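You operate a simulated robot arm through the tools that you are given. There is no shell and no other tool. Be economical: measure what you need, move in short steps, check, and stop when the job is done.

Carry out the task below with a simulated two-armed robot. There is one attempt and no reset: what you move stays moved.

## Task
Hold the tester, measure the lot 2 ring and tray it by size.
Fine: 48 to 52 mm goes in the green tray, else the orange; the fresh ring takes its place.

The check looks at the end state, three seconds after you hand in, the way a careful person would. Anything else that was tipped, shoved, dropped, spilled or broken makes it a failure.

## Robot
Two 6-joint arms with two-finger parallel grippers on one trunk, on a base that drives. Base frame: it is fixed to the floor where the robot stands at the start and does not move with it; the origin is under the middle of the robot, x ahead of it, y to its left, z up. Units: mm, degrees, N and s.
The left shoulder is at the start at [60, 187, 1072], the right one opposite. With the tool pointing down near the work surface each hand reaches from about 220 to 620 mm from the robot's upright axis, wherever it stands, measured 20 degrees to its own side. Places, roughly: bed of the ring tester [400, -300, 800]; tester slide [500, -300, 800]. Payload 1.57 kg a hand.
The tool frame of a hand sits at the grasp point between the pads (the TCP): z along the fingers, y along the line on which they close. The tips reach 30 mm beyond it. The gripper opens to 110 mm. The fingers are 24 mm wide and 12 mm thick; the gripper's body (48 by 112 mm) begins 78 mm behind the TCP.
Orientation is that of the tool frame in the base frame, as a unit quaternion [w, x, y, z]. With the fingers straight down and closing along the base's y, the tool's x points along the base's -x, its y along +y and its z along -z.

## Interface
- The arms move only by the tool jog_arm. It takes "left_series", "right_series" or both (then of equal length, played together; a hand with none holds still); each is a list that holds one entry, the list of rows, each a list of 6 numbers: the shift along the tool's x, y, z in mm, then the turn, a rotation vector about the tool's x, y, z in rad. In form: [[[tx, ty, tz, ax, ay, az], ...]]. A call has 1 to 12 rows; each row is the pose to reach, as a shift and turn from the pose commanded when the call began, along the tool's axes at that moment. "left_gripper" and "right_gripper" are, for a hand that has rows, the closure, from 0 (fully open) to 1 (shut), set as the call begins (left out, the last holds). Each row takes 0.2 s and may step no farther than 50 mm and 8.6 degrees from the row before; otherwise, or with a gripper value out of range, the whole call is refused. Where a pose cannot be reached the arm comes as near as it can. A force on the tool above 40 N (or 10 N above the force at the start of the call, whichever is more), or a blocked arm, ends the call early, and 0.2 s more pass. Each finger travels about 153 mm/s and halts on what it meets, pressing with about 31 N; the grip force reading is that of the motor and also rises with nothing between the fingers. The clock runs only during rows and for 0.2 s after the last one: add rows that repeat a pose to give the fingers time. The reply holds the time, the measured pose of the TCP, the force on the tool along the base axes, the opening and the grip force, in the units named above and with some noise, with the torque about the TCP (base axes, N m) and any sound that the robot's microphone picked up, and new pictures: "views" is both (left out), scene, wrist or none (wrist: the cameras of the hands that moved).
- Cameras (640 x 400 px; columns grow to the right, rows downward): "scene" is now at [0.5, -34.2, 1602.2]; the picture's right is [-0.47, -0.88, 0.00], its down [-0.75, 0.40, -0.52] and it looks along [0.46, -0.24, -0.85] (base axes); focal length 292 px, centre (320, 200). "left" rides on the left gripper at [70, -16, -141] in its tool frame; the picture's right is [0.23, 0.97, 0.00], its down [-0.86, 0.20, -0.48] and it looks along [-0.47, 0.11, 0.88] (tool axes); focal length 222 px, centre (320, 200). "right" rides on the right gripper at [70, 16, -141] in its tool frame; the picture's right is [-0.23, 0.97, 0.00], its down [-0.86, -0.20, -0.48] and it looks along [-0.47, -0.11, 0.88] (tool axes); focal length 222 px, centre (320, 200). There is no depth. A picture from a camera that has moved, and an enlarged one, comes with that camera's place and axes in the base frame and with its lens.
- move_column(by): slides the trunk up (or, below 0, down) by that many mm; the arms and the scene camera ride with it, the base frame stays. It gives what a move gives, with no picture.
- drive_base(legs): drives the robot by 1 to 6 legs, each [ahead, left, turn to the left] in mm, mm and degrees, along the robot's own axes; the way and the turn of a leg run together, so that a leg with both is an arc; at most 1500 mm and 180 degrees a leg. The arms and the cameras ride along, it lands a little off, and it stops where it bumps. It gives what a move gives, and a new picture of the scene camera.
- turn_head(pan, tilt): turns the head with the scene camera to pan (to the left, within 86 degrees either way) and tilt (down, from -29 to 69), counted from straight ahead of the robot. It gives what a move gives, and a new picture of the scene camera.
- close_up(camera, box): a new picture of the part [left, top, right, bottom] of that camera's present view, enlarged. It takes no simulated time.
- hand_in(): hands the job in; it is judged then, once.

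Go step by step. Nothing tells you exact positions but the pictures and the camera data: compare them with the known pose of the tool, close in by small moves and look again before you grip or let go. The budget is 120 turns and 260 pictures, counting those below and the enlarged ones. Unless the task says otherwise, let go and move clear before handing in, and close with one line.

The tools are called after "Emit:" as a command line: name --argument value ..., lists and objects as JSON in quotes. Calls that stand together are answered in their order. jog_arm: Moves the arms, as the interface text tells. Its arguments: {"type":"object","properties":{"left_series":{"type":"array","items":{"type":"array","items":{"type":"array","items":{"type":"number"}}}},"left_gripper":{"type":"number"},"right_series":{"type":"array","items":{"type":"array","items":{"type":"array","items":{"type":"number"}}}},"right_gripper":{"type":"number"},"views":{"type":"string","enum":["both","scene","wrist","none"]}},"required":[]} The other tools are called the same way: move_column (by) slides the trunk up or down; drive_base (legs) drives the base; turn_head (pan, tilt) turns the head that bears the scene camera; close_up (camera, box) takes an enlarged picture of a part of a camera's view; hand_in () hands the job in.

At the start:

```text
time: 0.0
left_tool_pos: [405.9, 10.1, 1104.9]
left_orientation: [0.0, -0.001, 1.0, 0.0]
left_ft_force: [-0.2, -0.3, 0.3]
left_torque: [-0.01, -0.04, -0.01]
left_finger_gap: 109.8
left_finger_force: 0.2
right_tool_pos: [326.2, -303.0, 1081.4]
right_orientation: [0.0, 0.0, 1.0, -0.001]
right_ft_force: [0.2, 0.9, 0.0]
right_torque: [0.01, 0.0, -0.01]
right_finger_gap: 109.8
right_finger_force: 0.1
trunk travel left (down, up): [-700.0, 290.0]
robot x, y, heading: [-3.5, -3.3, -0.0]
head pan, tilt: [-27.8, 58.3]
```

scene: 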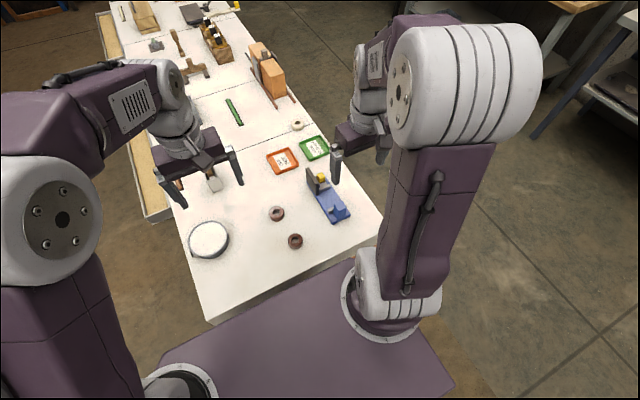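
right: 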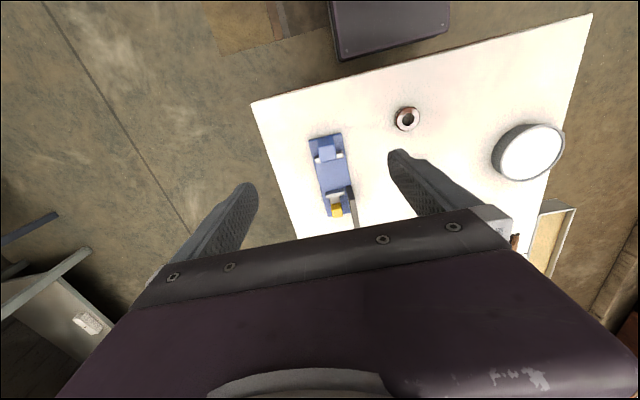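
left: 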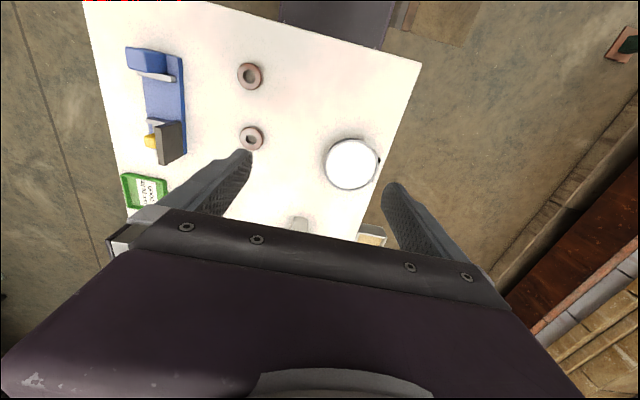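

I see a blue ring tester, two reddish rings, trays in orange and green and a pale ring farther off. I'll enlarge the views to read the labels.

Emit:
close_up --camera "scene" --box '[240, 100, 380, 260]'

Emit:
close_up --camera "left" --box '[110, 30, 290, 220]'

Emit:
close_up --camera "right" --box '[290, 80, 450, 230]'

Emit:
close_up --camera "scene" --box '[90, 0, 340, 150]'

```text
2.50 times, centred on (310, 180) of scene
camera zoom: at [0.5, -34.2, 1602.2], right [-0.47, -0.88, 0.0], down [-0.75, 0.4, -0.52], along [0.46, -0.24, -0.85], focal length 731 px, centre (345, 250)
```

zoom: 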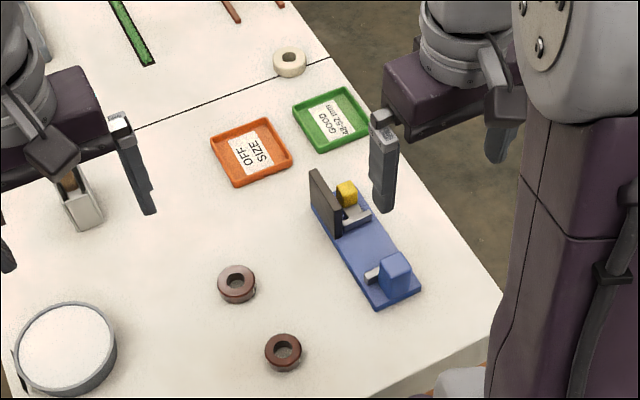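

```text
2.11 times, centred on (200, 125) of left
camera zoom: at [335.2, -6.8, 1246.9], right [-0.23, 0.97, 0.0], down [0.86, 0.2, 0.48], along [0.47, 0.11, -0.88], focal length 468 px, centre (573, 358)
```

zoom: 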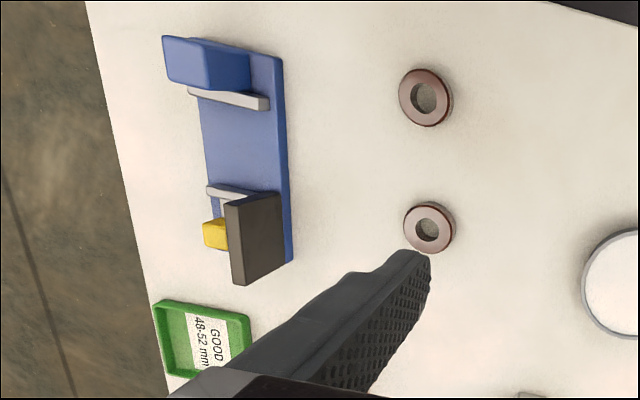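

```text
2.67 times, centred on (370, 155) of right
camera zoom: at [257.6, -288.7, 1223.0], right [0.23, 0.97, 0.0], down [0.86, -0.2, 0.48], along [0.47, -0.11, -0.88], focal length 592 px, centre (187, 320)
```

zoom: 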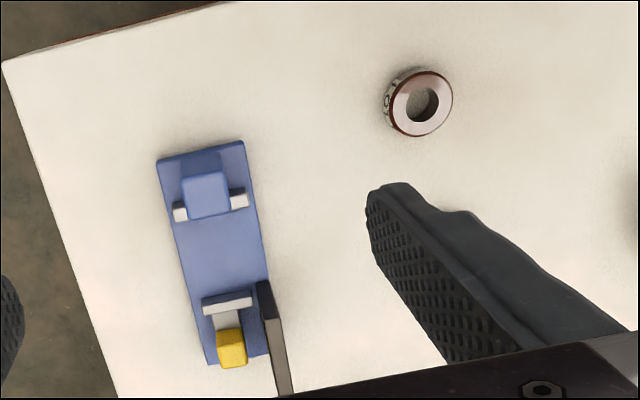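

```text
2.56 times, centred on (215, 75) of scene
camera zoom: at [0.5, -34.2, 1602.2], right [-0.47, -0.88, 0.0], down [-0.75, 0.4, -0.52], along [0.46, -0.24, -0.85], focal length 748 px, centre (589, 520)
```

zoom: 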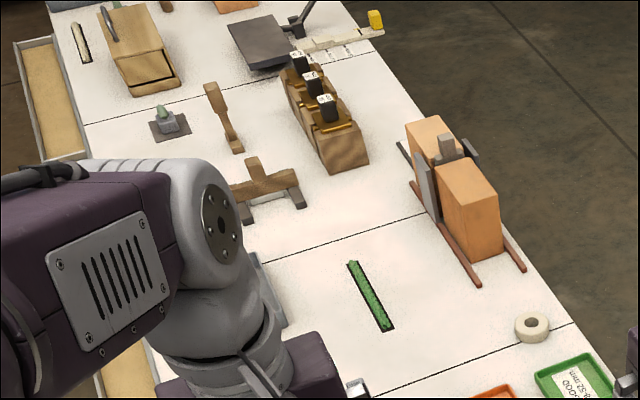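

The two reddish rings are near [480,-124] (A) and [360,-136] (B), the pale ring near [810,-358], and the trays near x=677. I need to see the marks on the ring sides, so I'll zoom in harder.

Emit:
close_up --camera "right" --box '[380, 95, 430, 135]'

Emit:
close_up --camera "left" --box '[225, 55, 275, 155]'

Emit:
close_up --camera "scene" --box '[265, 200, 305, 255]'

Emit:
close_up --camera "scene" --box '[280, 110, 355, 225]'

```text
10.00 times, centred on (405, 115) of right
camera zoom: at [257.6, -288.7, 1223.0], right [0.23, 0.97, 0.0], down [0.86, -0.2, 0.48], along [0.47, -0.11, -0.88], focal length 2221 px, centre (-530, 1050)
```

zoom: 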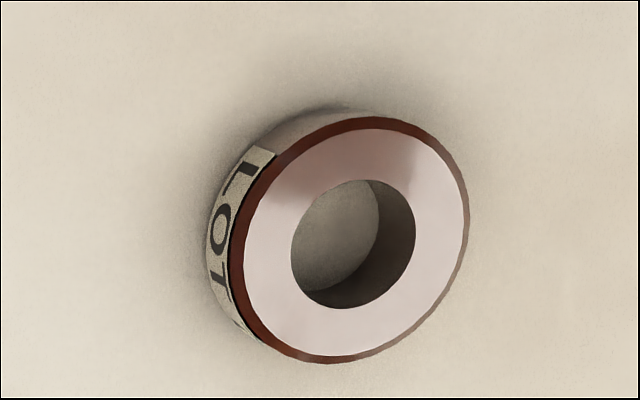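

```text
4.00 times, centred on (250, 105) of left
camera zoom: at [335.2, -6.8, 1246.9], right [-0.23, 0.97, 0.0], down [0.86, 0.2, 0.48], along [0.47, 0.11, -0.88], focal length 888 px, centre (600, 580)
```

zoom: 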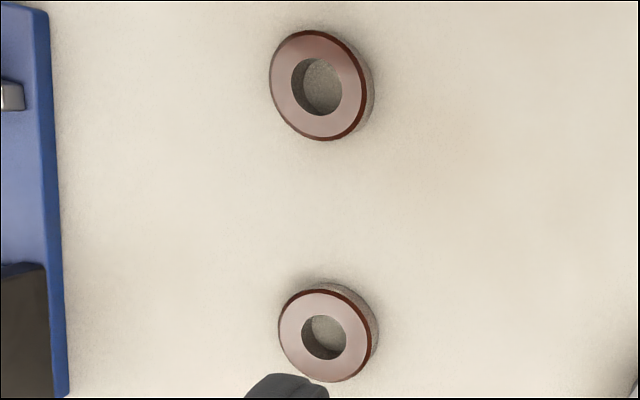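

```text
7.27 times, centred on (285, 228) of scene
camera zoom: at [0.5, -34.2, 1602.2], right [-0.47, -0.88, 0.0], down [-0.75, 0.4, -0.52], along [0.46, -0.24, -0.85], focal length 2126 px, centre (574, 0)
```

zoom: 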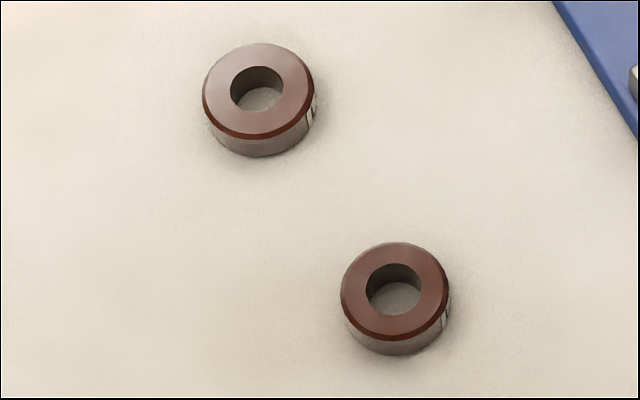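

```text
3.48 times, centred on (318, 168) of scene
camera zoom: at [0.5, -34.2, 1602.2], right [-0.47, -0.88, 0.0], down [-0.75, 0.4, -0.52], along [0.46, -0.24, -0.85], focal length 1017 px, centre (329, 313)
```

zoom: 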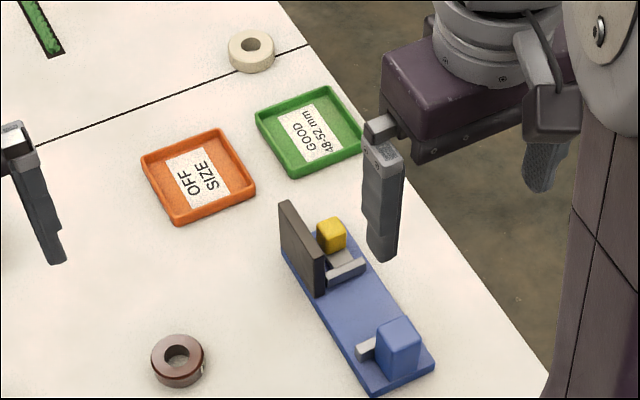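

The labels face the tester (-y side). I lower the right hand and shift it to -y so its camera sees the labels more from the side.

Emit:
jog_arm --right_series '[[[0, -12, 40, 0, 0, 0], [0, -24, 80, 0, 0, 0], [0, -36, 120, 0, 0, 0], [0, -48, 160, 0, 0, 0], [0, -60, 200, 0, 0, 0]]]' --views "wrist"

```text
time: 1.2
left_tool_pos: [406.1, 8.4, 1105.1]
left_orientation: [0.0, 0.0, 1.0, 0.001]
left_ft_force: [0.6, 0.7, -0.2]
left_torque: [0.02, 0.03, -0.02]
left_finger_gap: 110.0
left_finger_force: 0.0
right_tool_pos: [325.9, -364.1, 880.8]
right_orientation: [-0.001, 0.0, 1.0, 0.001]
right_ft_force: [0.2, -0.6, 0.0]
right_torque: [0.02, 0.02, -0.01]
right_finger_gap: 109.9
right_finger_force: 0.0
trunk travel left (down, up): [-700.0, 290.0]
robot x, y, heading: [-1.1, 2.5, -0.1]
head pan, tilt: [-27.8, 58.3]
camera right: at [257.1, -349.7, 1022.6], right [0.23, 0.97, 0.0], down [0.86, -0.2, 0.48], along [0.47, -0.11, -0.88], focal length 222 px, centre (320, 200)
```

right: 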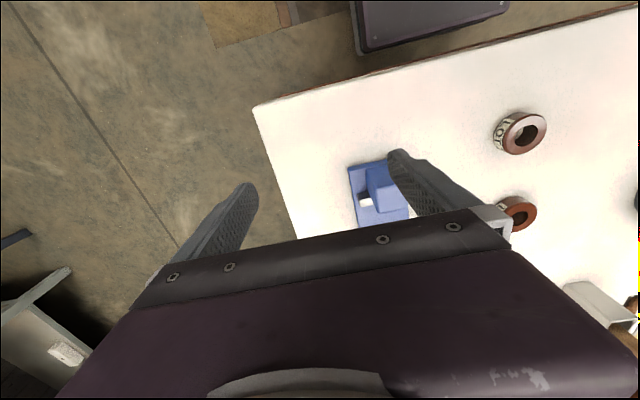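

Emit:
close_up --camera "right" --box '[480, 100, 560, 240]'

Emit:
close_up --camera "right" --box '[485, 105, 525, 160]'

```text
2.86 times, centred on (520, 170) of right
camera zoom: at [257.1, -349.7, 1022.6], right [0.23, 0.97, 0.0], down [0.86, -0.2, 0.48], along [0.47, -0.11, -0.88], focal length 635 px, centre (-251, 286)
```

zoom: 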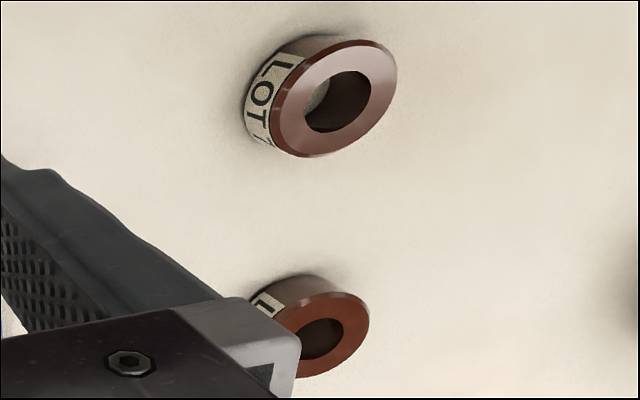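

```text
7.27 times, centred on (505, 132) of right
camera zoom: at [257.1, -349.7, 1022.6], right [0.23, 0.97, 0.0], down [0.86, -0.2, 0.48], along [0.47, -0.11, -0.88], focal length 1615 px, centre (-1026, 691)
```

zoom: 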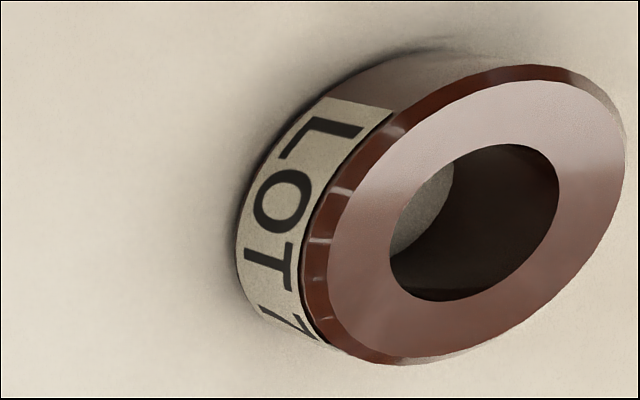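

Ring B shows "LOT" plus a half-hidden digit. I shift the hand forward (a bit higher, clear of the tester) to see both digits.

Emit:
jog_arm --right_series '[[[-40, 0, -20, 0, 0, 0], [-80, 0, -40, 0, 0, 0], [-120, 0, -40, 0, 0, 0], [-160, 0, -40, 0, 0, 0]]]' --views "wrist"

Emit:
close_up --camera "right" --box '[460, 0, 600, 180]'

```text
time: 2.2
left_tool_pos: [407.5, 9.8, 1105.8]
left_orientation: [-0.001, 0.001, 1.0, -0.001]
left_ft_force: [0.7, 0.0, 0.1]
left_torque: [0.03, 0.01, -0.02]
left_finger_gap: 109.9
left_finger_force: 0.0
right_tool_pos: [487.3, -363.7, 918.4]
right_orientation: [-0.002, 0.0, 1.0, 0.0]
right_ft_force: [0.5, -0.3, 0.1]
right_torque: [-0.01, 0.02, 0.0]
right_finger_gap: 109.7
right_finger_force: 0.1
trunk travel left (down, up): [-700.0, 290.0]
robot x, y, heading: [-2.0, -1.3, -0.1]
head pan, tilt: [-27.8, 58.3]
camera right: at [419.2, -349.8, 1061.4], right [0.23, 0.97, 0.0], down [0.86, -0.2, 0.48], along [0.46, -0.11, -0.88], focal length 222 px, centre (320, 200)
```

right: 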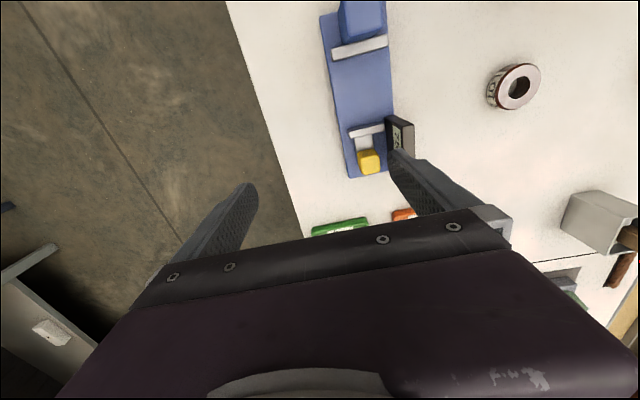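

```text
2.22 times, centred on (530, 90) of right
camera zoom: at [419.2, -349.8, 1061.4], right [0.23, 0.97, 0.0], down [0.86, -0.2, 0.48], along [0.46, -0.11, -0.88], focal length 494 px, centre (-147, 444)
```

zoom: 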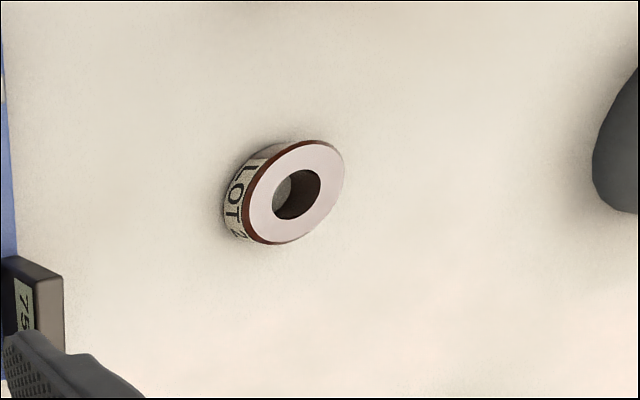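

Emit:
close_up --camera "right" --box '[480, 55, 530, 115]'

Emit:
close_up --camera "right" --box '[310, 0, 430, 190]'

```text
6.67 times, centred on (505, 85) of right
camera zoom: at [419.2, -349.8, 1061.4], right [0.23, 0.97, 0.0], down [0.86, -0.2, 0.48], along [0.46, -0.11, -0.88], focal length 1481 px, centre (-913, 967)
```

zoom: 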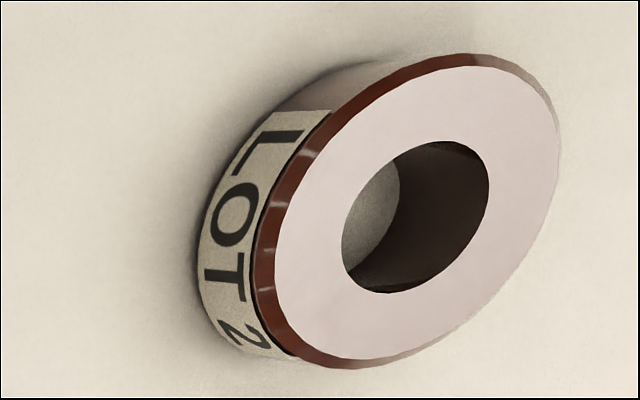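

```text
2.11 times, centred on (370, 95) of right
camera zoom: at [419.2, -349.8, 1061.4], right [0.23, 0.97, 0.0], down [0.86, -0.2, 0.48], along [0.46, -0.11, -0.88], focal length 468 px, centre (215, 421)
```

zoom: 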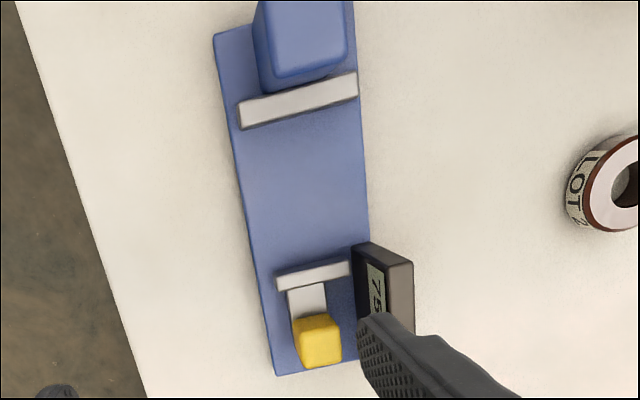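

Ring A at about [478,-128] is LOT 2 and B is LOT 7. The tester's display faces -y and reads 75-something open, and the trays and the pale ring are out of reach from here. I'll pull the right hand up and drive round to the right side of the table, facing it, where everything is in reach and the display is visible.

Emit:
jog_arm --right_series '[[[30, 0, -45, 0, 0, 0], [60, 0, -90, 0, 0, 0], [90, 0, -135, 0, 0, 0], [120, 0, -170, 0, 0, 0], [160, 0, -180, 0, 0, 0]]]' --views "none"

Emit:
drive_base --legs '[[0, -900, 0], [620, 0, 0], [0, 0, 90]]'

```text
refused: row 1 steps farther than a row can; nothing moved
```

```text
time: 13.8
left_tool_pos: [610.0, -484.7, 1103.9]
left_orientation: [-0.001, 0.709, -0.705, 0.0]
left_ft_force: [-0.2, -0.4, -0.3]
left_torque: [0.0, 0.01, 0.03]
left_finger_gap: 110.0
left_finger_force: 0.1
right_tool_pos: [984.4, -400.3, 919.9]
right_orientation: [0.0, 0.709, -0.705, 0.0]
right_ft_force: [-0.4, -0.8, 0.6]
right_torque: [-0.03, -0.01, 0.01]
right_finger_gap: 110.2
right_finger_force: 0.0
trunk travel left (down, up): [-700.0, 290.0]
robot x, y, heading: [622.2, -891.5, 90.1]
head pan, tilt: [-27.8, 58.3]
camera scene: at [654.2, -891.1, 1602.2], right [0.89, -0.46, 0.0], down [-0.39, -0.76, -0.52], along [0.24, 0.47, -0.85], focal length 292 px, centre (320, 200)
```

scene: 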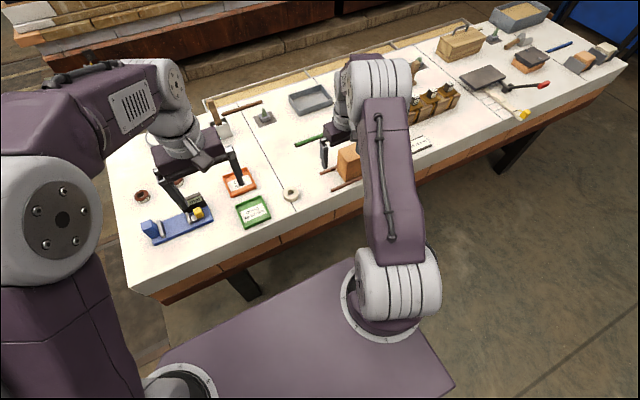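

The retract was refused, yet the swing passed with no force on the hands. I check that nothing near the orange block was touched.

Emit:
close_up --camera "scene" --box '[220, 40, 480, 240]'

Emit:
close_up --camera "right" --box '[0, 0, 640, 400]'

```text
2.00 times, centred on (350, 140) of scene
camera zoom: at [654.2, -891.1, 1602.2], right [0.89, -0.46, 0.0], down [-0.39, -0.76, -0.52], along [0.24, 0.47, -0.85], focal length 585 px, centre (260, 320)
```

zoom: 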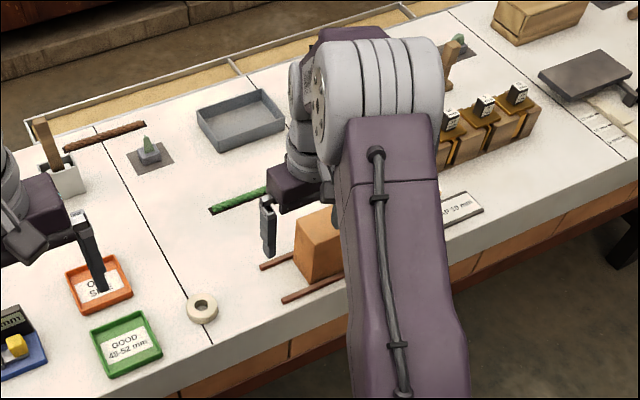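

```text
1.00 times, centred on (320, 200) of right
camera zoom: at [969.3, -471.9, 1061.9], right [-0.98, 0.22, 0.0], down [0.19, 0.86, 0.48], along [0.11, 0.47, -0.88], focal length 222 px, centre (320, 200)
```

zoom: 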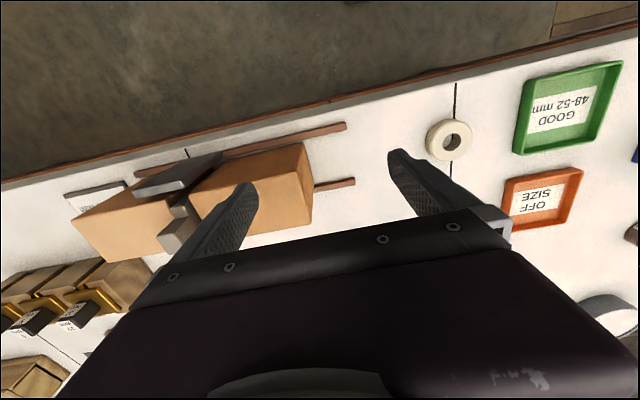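

Nothing was touched. I raise and withdraw the right hand, then drive up to the table.

Emit:
jog_arm --right_series '[[[0, 0, -45, 0, 0, 0], [0, 0, -90, 0, 0, 0], [0, 0, -135, 0, 0, 0], [40, 0, -160, 0, 0, 0], [80, 0, -180, 0, 0, 0], [120, 0, -180, 0, 0, 0]]]' --views "none"

Emit:
drive_base --legs '[[180, 0, 0]]'

Emit:
turn_head --pan 10 --tilt 50

```text
time: 15.2
left_tool_pos: [609.2, -484.7, 1105.9]
left_orientation: [0.0, 0.709, -0.705, 0.0]
left_ft_force: [0.3, 0.0, 0.1]
left_torque: [0.02, 0.0, -0.02]
left_finger_gap: 110.0
left_finger_force: 0.1
right_tool_pos: [983.1, -522.8, 1098.3]
right_orientation: [0.0, 0.71, -0.704, 0.0]
right_ft_force: [0.1, -0.3, 0.5]
right_torque: [0.02, -0.02, -0.02]
right_finger_gap: 109.9
right_finger_force: 0.1
trunk travel left (down, up): [-700.0, 290.0]
robot x, y, heading: [622.9, -891.5, 90.4]
head pan, tilt: [-27.8, 58.3]
```

```text
time: 16.7
left_tool_pos: [608.6, -308.4, 1105.4]
left_orientation: [-0.001, 0.709, -0.705, -0.001]
left_ft_force: [-0.8, -0.4, -0.6]
left_torque: [0.02, 0.01, -0.02]
left_finger_gap: 110.0
left_finger_force: 0.0
right_tool_pos: [982.0, -346.0, 1097.8]
right_orientation: [-0.001, 0.709, -0.705, -0.001]
right_ft_force: [1.0, 0.3, -0.8]
right_torque: [0.02, -0.03, 0.0]
right_finger_gap: 109.8
right_finger_force: 0.1
trunk travel left (down, up): [-700.0, 290.0]
robot x, y, heading: [623.4, -714.8, 90.2]
head pan, tilt: [-27.8, 58.3]
camera scene: at [653.1, -715.8, 1602.2], right [0.89, -0.46, 0.0], down [-0.39, -0.75, -0.53], along [0.24, 0.47, -0.85], focal length 292 px, centre (320, 200)
```

scene: 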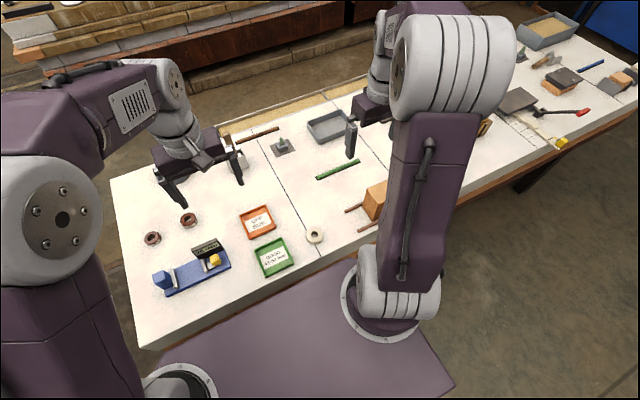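

```text
time: 17.8
left_tool_pos: [608.7, -307.5, 1105.5]
left_orientation: [0.001, 0.71, -0.705, 0.0]
left_ft_force: [0.5, 0.0, -0.4]
left_torque: [0.02, -0.04, 0.0]
left_finger_gap: 110.1
left_finger_force: 0.1
right_tool_pos: [982.1, -345.7, 1097.0]
right_orientation: [0.0, 0.709, -0.705, 0.0]
right_ft_force: [-0.3, 1.6, 0.1]
right_torque: [0.04, -0.02, 0.03]
right_finger_gap: 109.9
right_finger_force: 0.2
trunk travel left (down, up): [-700.0, 290.0]
robot x, y, heading: [623.8, -714.0, 90.1]
head pan, tilt: [10.0, 50.0]
camera scene: at [607.8, -699.7, 1612.8], right [0.98, 0.18, 0.0], down [0.14, -0.75, -0.64], along [-0.11, 0.63, -0.77], focal length 292 px, centre (320, 200)
```

scene: 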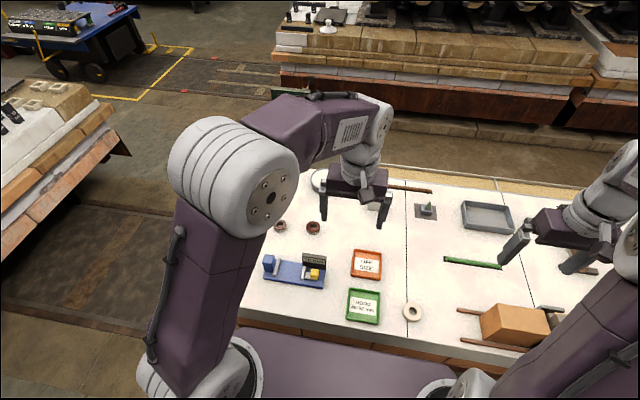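

Emit:
close_up --camera "scene" --box '[250, 210, 440, 330]'

Emit:
close_up --camera "scene" --box '[255, 240, 335, 295]'

Emit:
close_up --camera "scene" --box '[392, 290, 432, 330]'

```text
3.33 times, centred on (345, 270) of scene
camera zoom: at [607.8, -699.7, 1612.8], right [0.98, 0.18, 0.0], down [0.14, -0.75, -0.64], along [-0.11, 0.63, -0.77], focal length 974 px, centre (237, -33)
```

zoom: 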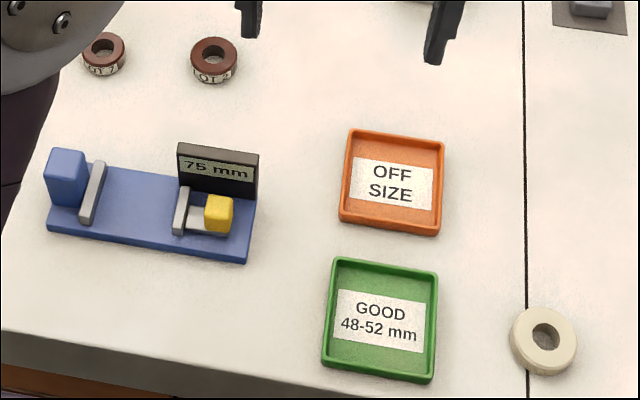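

```text
7.27 times, centred on (295, 268) of scene
camera zoom: at [607.8, -699.7, 1612.8], right [0.98, 0.18, 0.0], down [0.14, -0.75, -0.64], along [-0.11, 0.63, -0.77], focal length 2126 px, centre (502, -291)
```

zoom: 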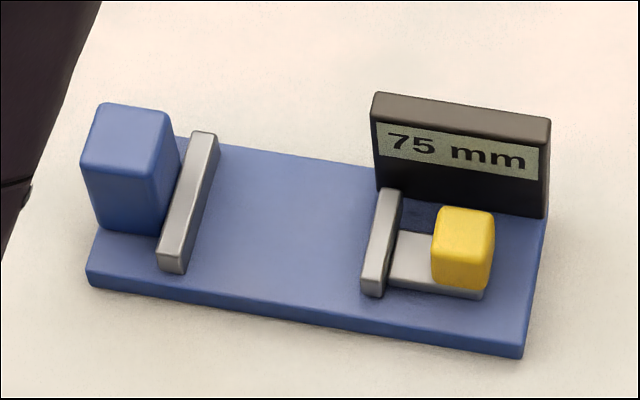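

```text
10.00 times, centred on (412, 310) of scene
camera zoom: at [607.8, -699.7, 1612.8], right [0.98, 0.18, 0.0], down [0.14, -0.75, -0.64], along [-0.11, 0.63, -0.77], focal length 2923 px, centre (-600, -900)
```

zoom: 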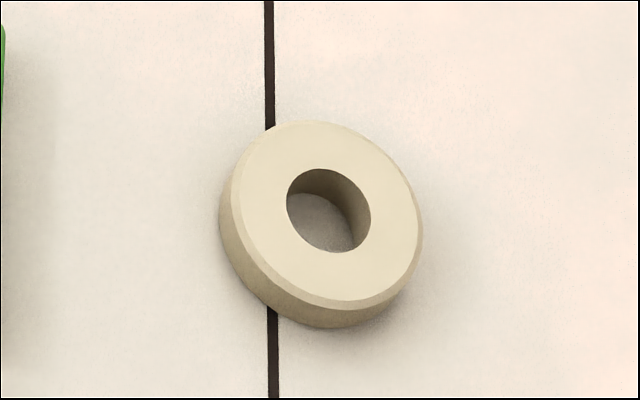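

The display now reads plainly "75 mm" from this stance. I turn the left hand 90° (fingers closing along y, camera on the -x side) and bring it above the LOT 2 ring.

Emit:
jog_arm --left_series '[[[-17, 12, 16, 0, 0, 0.143], [-34, 24, 32, 0, 0, 0.286], [-51, 36, 48, 0, 0, 0.429], [-68, 48, 64, 0, 0, 0.572], [-85, 60, 80, 0, 0, 0.715], [-102, 72, 96, 0, 0, 0.858], [-119, 84, 112, 0, 0, 1.001], [-136, 96, 128, 0, 0, 1.144], [-153, 108, 144, 0, 0, 1.287], [-170, 120, 160, 0, 0, 1.43], [-184, 128, 175, 0, 0, 1.571]]]'

```text
time: 20.2
left_tool_pos: [478.3, -120.9, 929.5]
left_orientation: [0.002, 0.0, 1.0, 0.0]
left_ft_force: [-0.3, -0.8, -0.6]
left_torque: [0.0, 0.02, 0.0]
left_finger_gap: 110.1
left_finger_force: 0.0
right_tool_pos: [981.0, -343.8, 1097.8]
right_orientation: [0.001, 0.709, -0.706, 0.0]
right_ft_force: [-0.5, 0.4, 0.3]
right_torque: [-0.03, 0.04, -0.03]
right_finger_gap: 110.1
right_finger_force: 0.1
trunk travel left (down, up): [-700.0, 290.0]
robot x, y, heading: [625.5, -710.4, 90.2]
head pan, tilt: [10.0, 50.0]
camera scene: at [607.3, -697.8, 1612.8], right [0.98, 0.18, 0.0], down [0.14, -0.75, -0.64], along [-0.11, 0.63, -0.77], focal length 292 px, centre (320, 200)
camera left: at [407.7, -139.0, 1070.6], right [-0.23, 0.97, 0.0], down [0.85, 0.2, 0.48], along [0.47, 0.11, -0.88], focal length 222 px, centre (320, 200)
```

scene: 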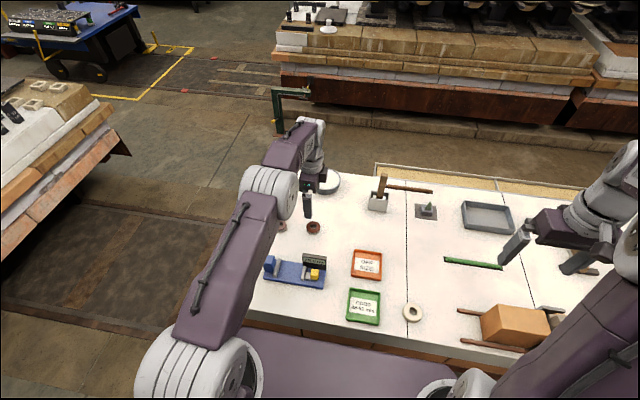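
left: 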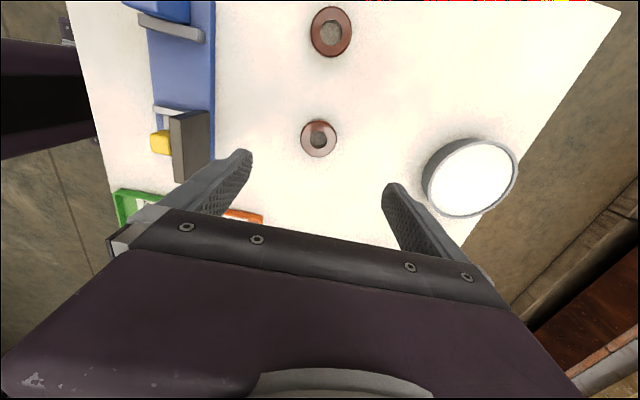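

The ring sits about 3 mm to -y of the tool, at [477,-124]. I lower around it.

Emit:
jog_arm --left_series '[[[0, -3, 40, 0, 0, 0], [0, -3, 80, 0, 0, 0], [0, -3, 115, 0, 0, 0], [0, -3, 135, 0, 0, 0], [0, -3, 145, 0, 0, 0]]]' --views "wrist"

Emit:
close_up --camera "scene" --box '[280, 185, 350, 245]'

```text
time: 21.4
left_tool_pos: [478.2, -132.2, 791.4]
left_orientation: [0.0, -0.002, 1.0, 0.0]
left_ft_force: [-0.2, 0.2, -0.7]
left_torque: [0.0, 0.01, 0.0]
left_finger_gap: 110.1
left_finger_force: 0.0
left hand out of reach, approached as far as the arm can: row 4, 5
right_tool_pos: [983.5, -343.9, 1097.7]
right_orientation: [0.0, 0.709, -0.705, 0.0]
right_ft_force: [-0.1, -0.2, 0.2]
right_torque: [-0.01, -0.01, -0.01]
right_finger_gap: 110.0
right_finger_force: 0.0
trunk travel left (down, up): [-700.0, 290.0]
robot x, y, heading: [620.3, -711.1, 90.2]
head pan, tilt: [10.0, 50.0]
camera left: at [407.1, -149.5, 932.6], right [-0.23, 0.97, 0.0], down [0.85, 0.2, 0.48], along [0.47, 0.11, -0.88], focal length 222 px, centre (320, 200)
```

left: 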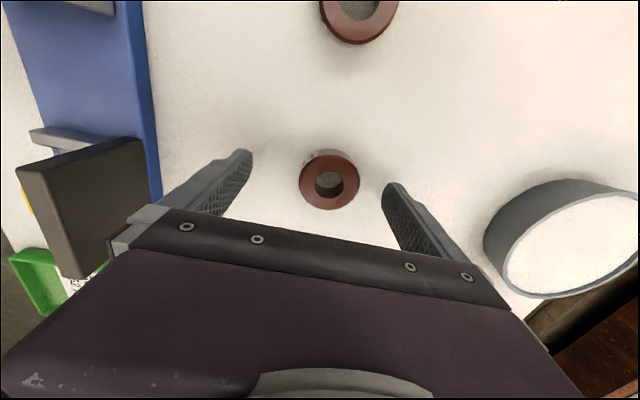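

```text
6.67 times, centred on (315, 215) of scene
camera zoom: at [607.6, -698.7, 1612.8], right [0.98, 0.18, 0.0], down [0.14, -0.75, -0.64], along [-0.12, 0.63, -0.77], focal length 1949 px, centre (353, 100)
```

zoom: 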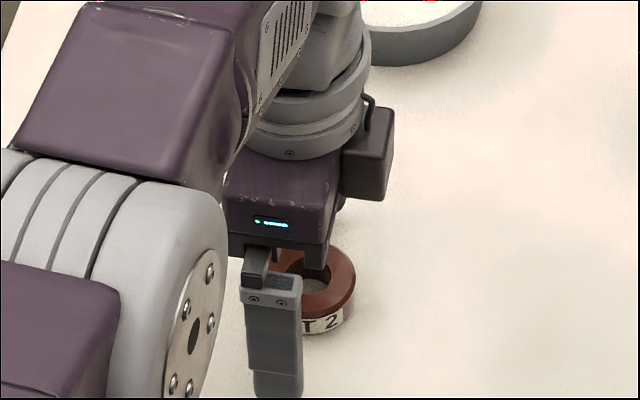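

The arm runs out of reach about 10 mm short. I raise the hand, then drive 20 mm nearer and lower the trunk a little.

Emit:
jog_arm --left_series '[[[0, 3, -40, 0, 0, 0], [0, 3, -80, 0, 0, 0], [0, 3, -110, 0, 0, 0]]]' --views "none"

Emit:
drive_base --legs '[[20, 0, 0]]'

Emit:
move_column --by -60

```text
time: 22.2
left_tool_pos: [478.8, -130.0, 902.2]
left_orientation: [0.0, -0.002, 1.0, 0.0]
left_ft_force: [-0.4, 0.0, 0.3]
left_torque: [-0.01, -0.04, -0.03]
left_finger_gap: 109.8
left_finger_force: 0.1
right_tool_pos: [983.1, -345.6, 1097.6]
right_orientation: [0.0, 0.709, -0.705, -0.001]
right_ft_force: [0.2, 0.5, 0.0]
right_torque: [-0.02, 0.0, 0.0]
right_finger_gap: 110.3
right_finger_force: 0.0
trunk travel left (down, up): [-700.0, 290.0]
robot x, y, heading: [620.8, -714.7, 90.0]
head pan, tilt: [10.0, 50.0]
```

```text
time: 22.9
left_tool_pos: [478.7, -113.2, 905.5]
left_orientation: [0.0, -0.002, 1.0, 0.002]
left_ft_force: [0.7, 0.0, -0.5]
left_torque: [0.03, 0.0, 0.04]
left_finger_gap: 110.0
left_finger_force: 0.1
right_tool_pos: [983.1, -329.3, 1099.4]
right_orientation: [-0.001, 0.709, -0.706, -0.001]
right_ft_force: [0.6, 0.3, -0.4]
right_torque: [0.05, 0.02, 0.02]
right_finger_gap: 110.1
right_finger_force: 0.0
trunk travel left (down, up): [-700.0, 290.0]
robot x, y, heading: [617.6, -692.3, 90.1]
head pan, tilt: [10.0, 50.0]
camera scene: at [607.6, -684.5, 1612.9], right [0.98, 0.18, 0.0], down [0.14, -0.75, -0.65], along [-0.11, 0.63, -0.76], focal length 292 px, centre (320, 200)
```

scene: 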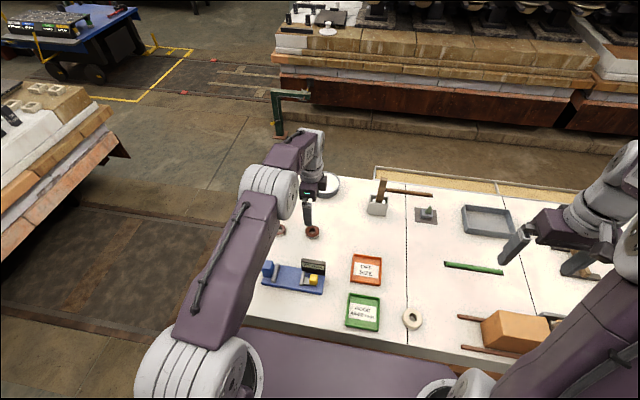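

```text
time: 23.9
left_tool_pos: [479.8, -110.9, 842.5]
left_orientation: [0.0, -0.001, 1.0, 0.0]
left_ft_force: [0.2, 0.8, -0.1]
left_torque: [0.03, -0.01, -0.01]
left_finger_gap: 110.2
left_finger_force: 0.1
right_tool_pos: [982.6, -326.2, 1037.5]
right_orientation: [0.0, 0.71, -0.705, 0.0]
right_ft_force: [0.1, -0.1, 0.3]
right_torque: [-0.01, -0.01, -0.01]
right_finger_gap: 109.9
right_finger_force: 0.0
trunk travel left (down, up): [-640.0, 350.0]
robot x, y, heading: [620.3, -693.5, 90.3]
head pan, tilt: [10.0, 50.0]
```

Now I shift 12 mm to -y and lower to ring height.

Emit:
jog_arm --left_series '[[[2, -12, 5, 0, 0, 0], [2, -12, 30, 0, 0, 0], [2, -12, 50, 0, 0, 0], [2, -12, 58, 0, 0, 0]]]' --views "wrist"

Emit:
close_up --camera "scene" --box '[280, 185, 350, 245]'

```text
time: 24.9
left_tool_pos: [477.3, -122.0, 784.0]
left_orientation: [0.0, -0.001, 1.0, 0.0]
left_ft_force: [-1.3, -0.4, 0.0]
left_torque: [-0.01, -0.01, -0.01]
left_finger_gap: 109.9
left_finger_force: 0.0
right_tool_pos: [983.2, -324.1, 1037.3]
right_orientation: [0.001, 0.709, -0.705, -0.001]
right_ft_force: [-0.3, -0.4, 0.5]
right_torque: [-0.02, 0.03, -0.03]
right_finger_gap: 110.0
right_finger_force: 0.0
trunk travel left (down, up): [-640.0, 350.0]
robot x, y, heading: [622.8, -691.4, 90.1]
head pan, tilt: [10.0, 50.0]
camera left: at [406.5, -139.6, 925.4], right [-0.23, 0.97, 0.0], down [0.85, 0.2, 0.48], along [0.47, 0.11, -0.88], focal length 222 px, centre (320, 200)
```

left: 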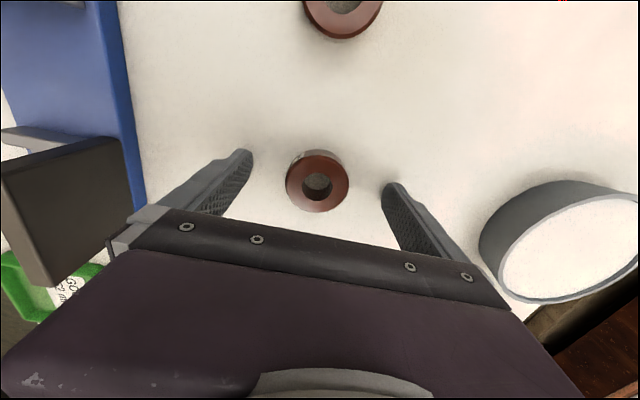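

```text
6.67 times, centred on (315, 215) of scene
camera zoom: at [607.5, -679.5, 1552.8], right [0.98, 0.18, 0.0], down [0.14, -0.75, -0.64], along [-0.11, 0.63, -0.77], focal length 1949 px, centre (353, 100)
```

zoom: 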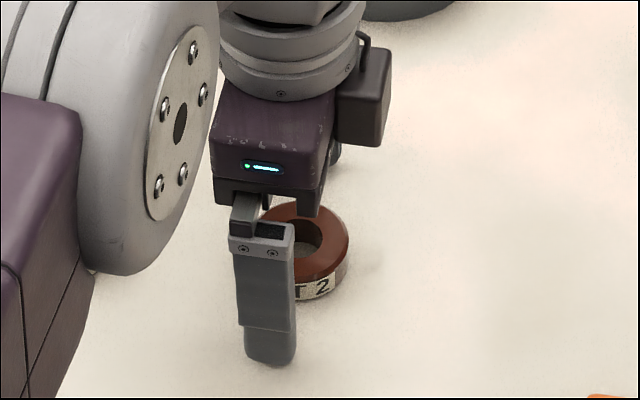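

The ring is between the fingers within a few mm. I centre by -4 mm in y, and close.

Emit:
jog_arm --left_series '[[[1, -4, 1, 0, 0, 0]]]' --views "none"

Emit:
jog_arm --left_series '[[[0, 0, 0, 0, 0, 0], [0, 0, 0, 0, 0, 0], [0, 0, 0, 0, 0, 0], [0, 0, -10, 0, 0, 0], [0, 0, -40, 0, 0, 0]]]' --left_gripper 1

```text
time: 25.4
left_tool_pos: [476.6, -126.7, 783.6]
left_orientation: [0.0, -0.002, 1.0, 0.0]
left_ft_force: [0.3, 0.8, 0.2]
left_torque: [0.02, 0.0, 0.01]
left_finger_gap: 110.0
left_finger_force: 0.0
right_tool_pos: [982.0, -324.9, 1037.3]
right_orientation: [0.0, 0.709, -0.706, 0.001]
right_ft_force: [-0.7, -0.6, 0.7]
right_torque: [0.01, 0.02, -0.02]
right_finger_gap: 109.9
right_finger_force: 0.0
trunk travel left (down, up): [-640.0, 350.0]
robot x, y, heading: [620.9, -693.3, 90.6]
head pan, tilt: [10.0, 50.0]
```

```text
time: 26.6
left_tool_pos: [478.0, -127.0, 824.1]
left_orientation: [0.0, -0.002, 1.0, 0.0]
left_ft_force: [-0.1, 0.5, -1.1]
left_torque: [-0.01, 0.0, 0.02]
left_finger_gap: 48.7
left_finger_force: 31.5
right_tool_pos: [984.0, -325.2, 1037.7]
right_orientation: [0.0, 0.709, -0.705, 0.0]
right_ft_force: [-0.7, 0.3, 0.7]
right_torque: [0.0, 0.02, 0.0]
right_finger_gap: 110.0
right_finger_force: 0.0
trunk travel left (down, up): [-640.0, 350.0]
robot x, y, heading: [623.7, -690.7, 90.2]
head pan, tilt: [10.0, 50.0]
camera scene: at [607.9, -680.2, 1552.7], right [0.98, 0.18, 0.0], down [0.14, -0.75, -0.64], along [-0.12, 0.63, -0.77], focal length 292 px, centre (320, 200)
camera left: at [406.4, -144.4, 965.4], right [-0.23, 0.97, 0.0], down [0.85, 0.2, 0.48], along [0.47, 0.11, -0.88], focal length 222 px, centre (320, 200)
```

scene: 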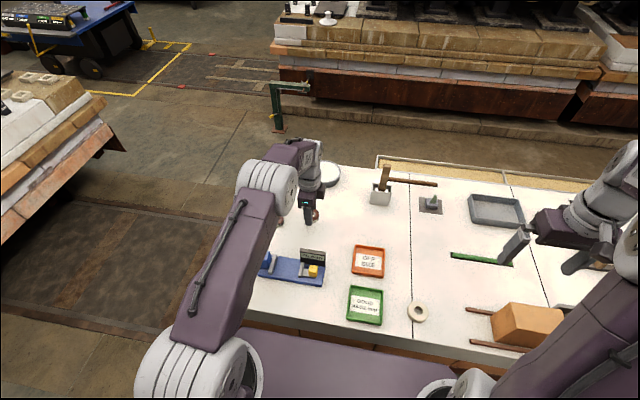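
left: 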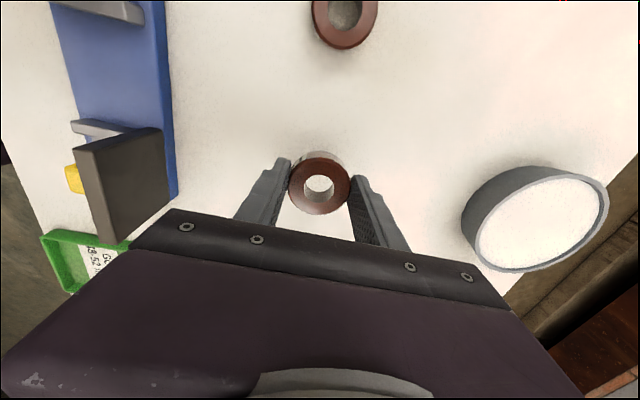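

The ring is held (gap 48.7). I lift it and carry it above the tester bed.

Emit:
jog_arm --left_series '[[[0, 0, -40, 0, 0, 0], [0, 0, -80, 0, 0, 0], [8, -35, -80, 0, 0, 0], [16, -72, -80, 0, 0, 0], [24, -109, -80, 0, 0, 0], [32, -145, -80, 0, 0, 0], [38, -181, -80, 0, 0, 0]]]'

Emit:
close_up --camera "scene" --box '[240, 210, 350, 300]'

```text
time: 28.1
left_tool_pos: [438.7, -310.4, 902.8]
left_orientation: [0.0, -0.001, 1.0, 0.001]
left_ft_force: [-0.1, -0.4, -0.4]
left_torque: [0.03, -0.03, 0.0]
left_finger_gap: 49.2
left_finger_force: 31.2
right_tool_pos: [983.2, -325.8, 1037.7]
right_orientation: [-0.001, 0.709, -0.705, 0.0]
right_ft_force: [-0.3, -0.4, -0.6]
right_torque: [0.02, 0.01, -0.03]
right_finger_gap: 109.7
right_finger_force: 0.1
trunk travel left (down, up): [-640.0, 350.0]
robot x, y, heading: [619.4, -692.4, 90.3]
head pan, tilt: [10.0, 50.0]
camera scene: at [607.5, -680.7, 1552.8], right [0.98, 0.18, 0.0], down [0.14, -0.75, -0.64], along [-0.11, 0.63, -0.77], focal length 292 px, centre (320, 200)
camera left: at [368.1, -327.4, 1044.7], right [-0.23, 0.97, 0.0], down [0.85, 0.2, 0.48], along [0.47, 0.11, -0.88], focal length 222 px, centre (320, 200)
```

scene: 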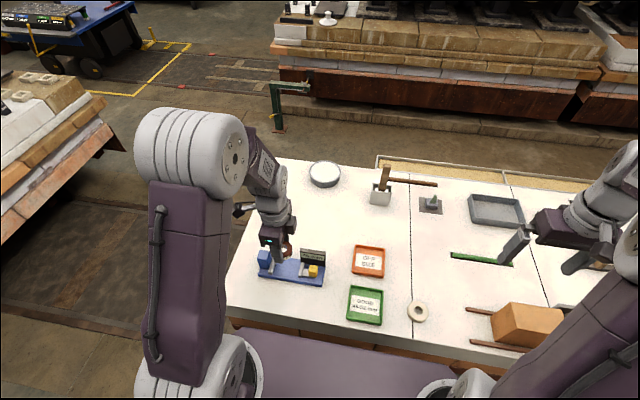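
left: 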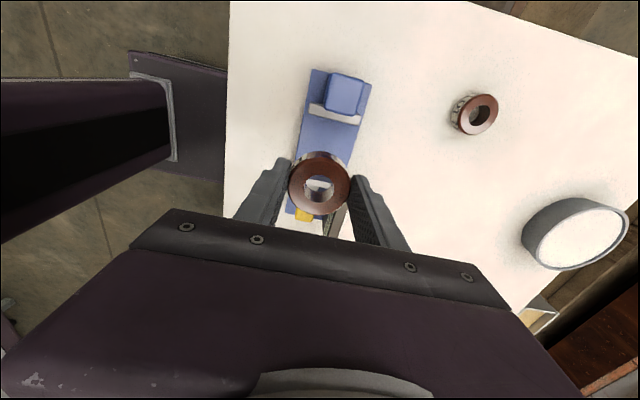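

```text
4.44 times, centred on (295, 255) of scene
camera zoom: at [607.5, -680.7, 1552.8], right [0.98, 0.18, 0.0], down [0.14, -0.75, -0.64], along [-0.11, 0.63, -0.77], focal length 1299 px, centre (431, -44)
```

zoom: 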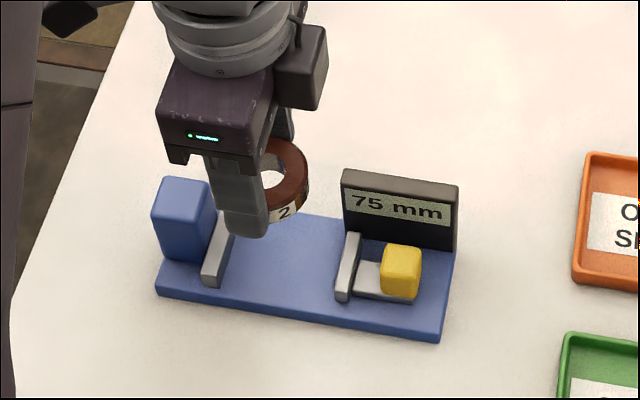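

Emit:
close_up --camera "left" --box '[260, 50, 420, 240]'

```text
2.11 times, centred on (340, 145) of left
camera zoom: at [368.1, -327.4, 1044.7], right [-0.23, 0.97, 0.0], down [0.85, 0.2, 0.48], along [0.47, 0.11, -0.88], focal length 468 px, centre (278, 316)
```

zoom: 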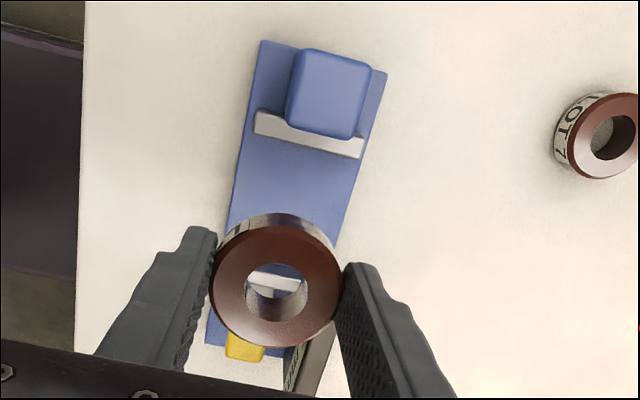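

The fixed jaw face is near x=403, the moving jaw near 478, and the axis near y≈-305. I'm at [439,-310], so I correct by (+2,+4) and lower close to the bed.

Emit:
jog_arm --left_series '[[[-2, 4, 0, 0, 0, 0], [-2, 4, 30, 0, 0, 0], [-2, 4, 60, 0, 0, 0], [-2, 4, 85, 0, 0, 0]]]' --views "wrist"

Emit:
close_up --camera "scene" --box '[240, 220, 340, 300]'

```text
time: 29.1
left_tool_pos: [441.6, -304.2, 816.5]
left_orientation: [-0.001, -0.002, 1.0, 0.0]
left_ft_force: [-0.1, 0.0, -0.1]
left_torque: [0.0, -0.01, -0.01]
left_finger_gap: 49.1
left_finger_force: 31.3
right_tool_pos: [982.4, -323.7, 1037.5]
right_orientation: [0.0, 0.709, -0.705, 0.001]
right_ft_force: [0.1, 0.2, -1.1]
right_torque: [-0.02, 0.03, -0.03]
right_finger_gap: 110.3
right_finger_force: 0.0
trunk travel left (down, up): [-640.0, 350.0]
robot x, y, heading: [622.2, -692.2, 90.6]
head pan, tilt: [10.0, 50.0]
camera left: at [371.0, -321.5, 958.4], right [-0.23, 0.97, 0.0], down [0.85, 0.2, 0.48], along [0.47, 0.11, -0.88], focal length 222 px, centre (320, 200)
```

left: 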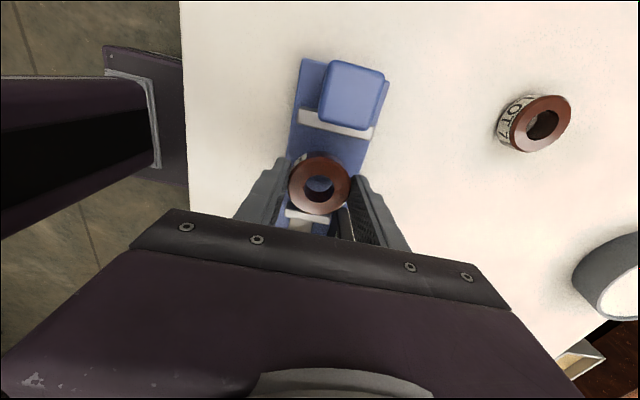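

```text
5.00 times, centred on (290, 260) of scene
camera zoom: at [607.5, -678.8, 1552.8], right [0.98, 0.18, 0.0], down [0.14, -0.75, -0.64], along [-0.11, 0.63, -0.77], focal length 1462 px, centre (470, -100)
```

zoom: 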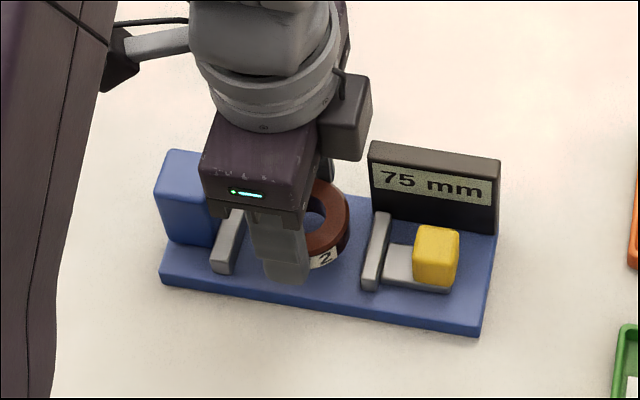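

The ring is between the jaws. I lower gently until the bed is felt.

Emit:
jog_arm --left_series '[[[0, 0, 8, 0, 0, 0], [0, 0, 14, 0, 0, 0], [0, 0, 16, 0, 0, 0], [0, 0, 18, 0, 0, 0]]]' --views "wrist"

Emit:
close_up --camera "scene" --box '[260, 230, 330, 290]'

```text
time: 30.1
left_tool_pos: [441.1, -301.9, 799.2]
left_orientation: [0.0, -0.001, 1.0, 0.0]
left_ft_force: [-0.6, 0.5, -0.2]
left_torque: [0.02, 0.02, -0.03]
left_finger_gap: 49.2
left_finger_force: 30.9
right_tool_pos: [983.3, -325.7, 1036.9]
right_orientation: [0.0, 0.709, -0.705, 0.0]
right_ft_force: [-0.6, 0.1, 0.3]
right_torque: [0.0, -0.02, 0.05]
right_finger_gap: 110.1
right_finger_force: 0.0
trunk travel left (down, up): [-640.0, 350.0]
robot x, y, heading: [619.9, -694.5, 90.3]
head pan, tilt: [10.0, 50.0]
camera left: at [369.9, -320.0, 941.3], right [-0.23, 0.97, 0.0], down [0.85, 0.2, 0.48], along [0.47, 0.11, -0.88], focal length 222 px, centre (320, 200)
```

left: 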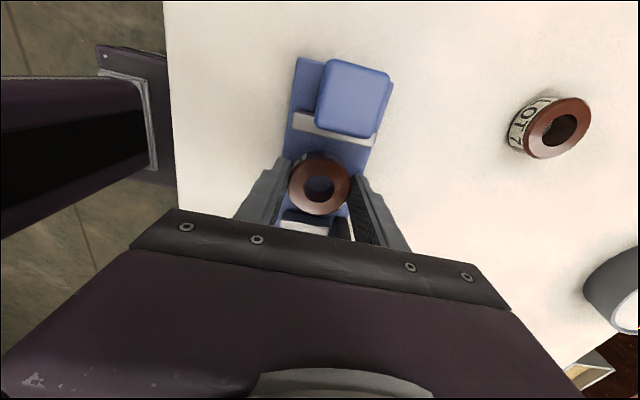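

```text
6.67 times, centred on (295, 260) of scene
camera zoom: at [607.5, -679.1, 1552.8], right [0.98, 0.18, 0.0], down [0.14, -0.75, -0.64], along [-0.11, 0.63, -0.77], focal length 1949 px, centre (487, -200)
```

zoom: 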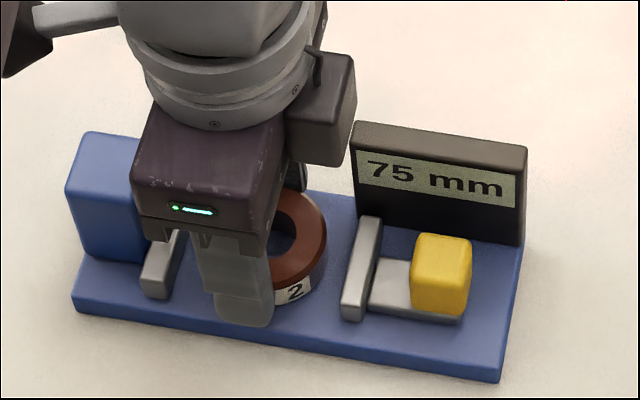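

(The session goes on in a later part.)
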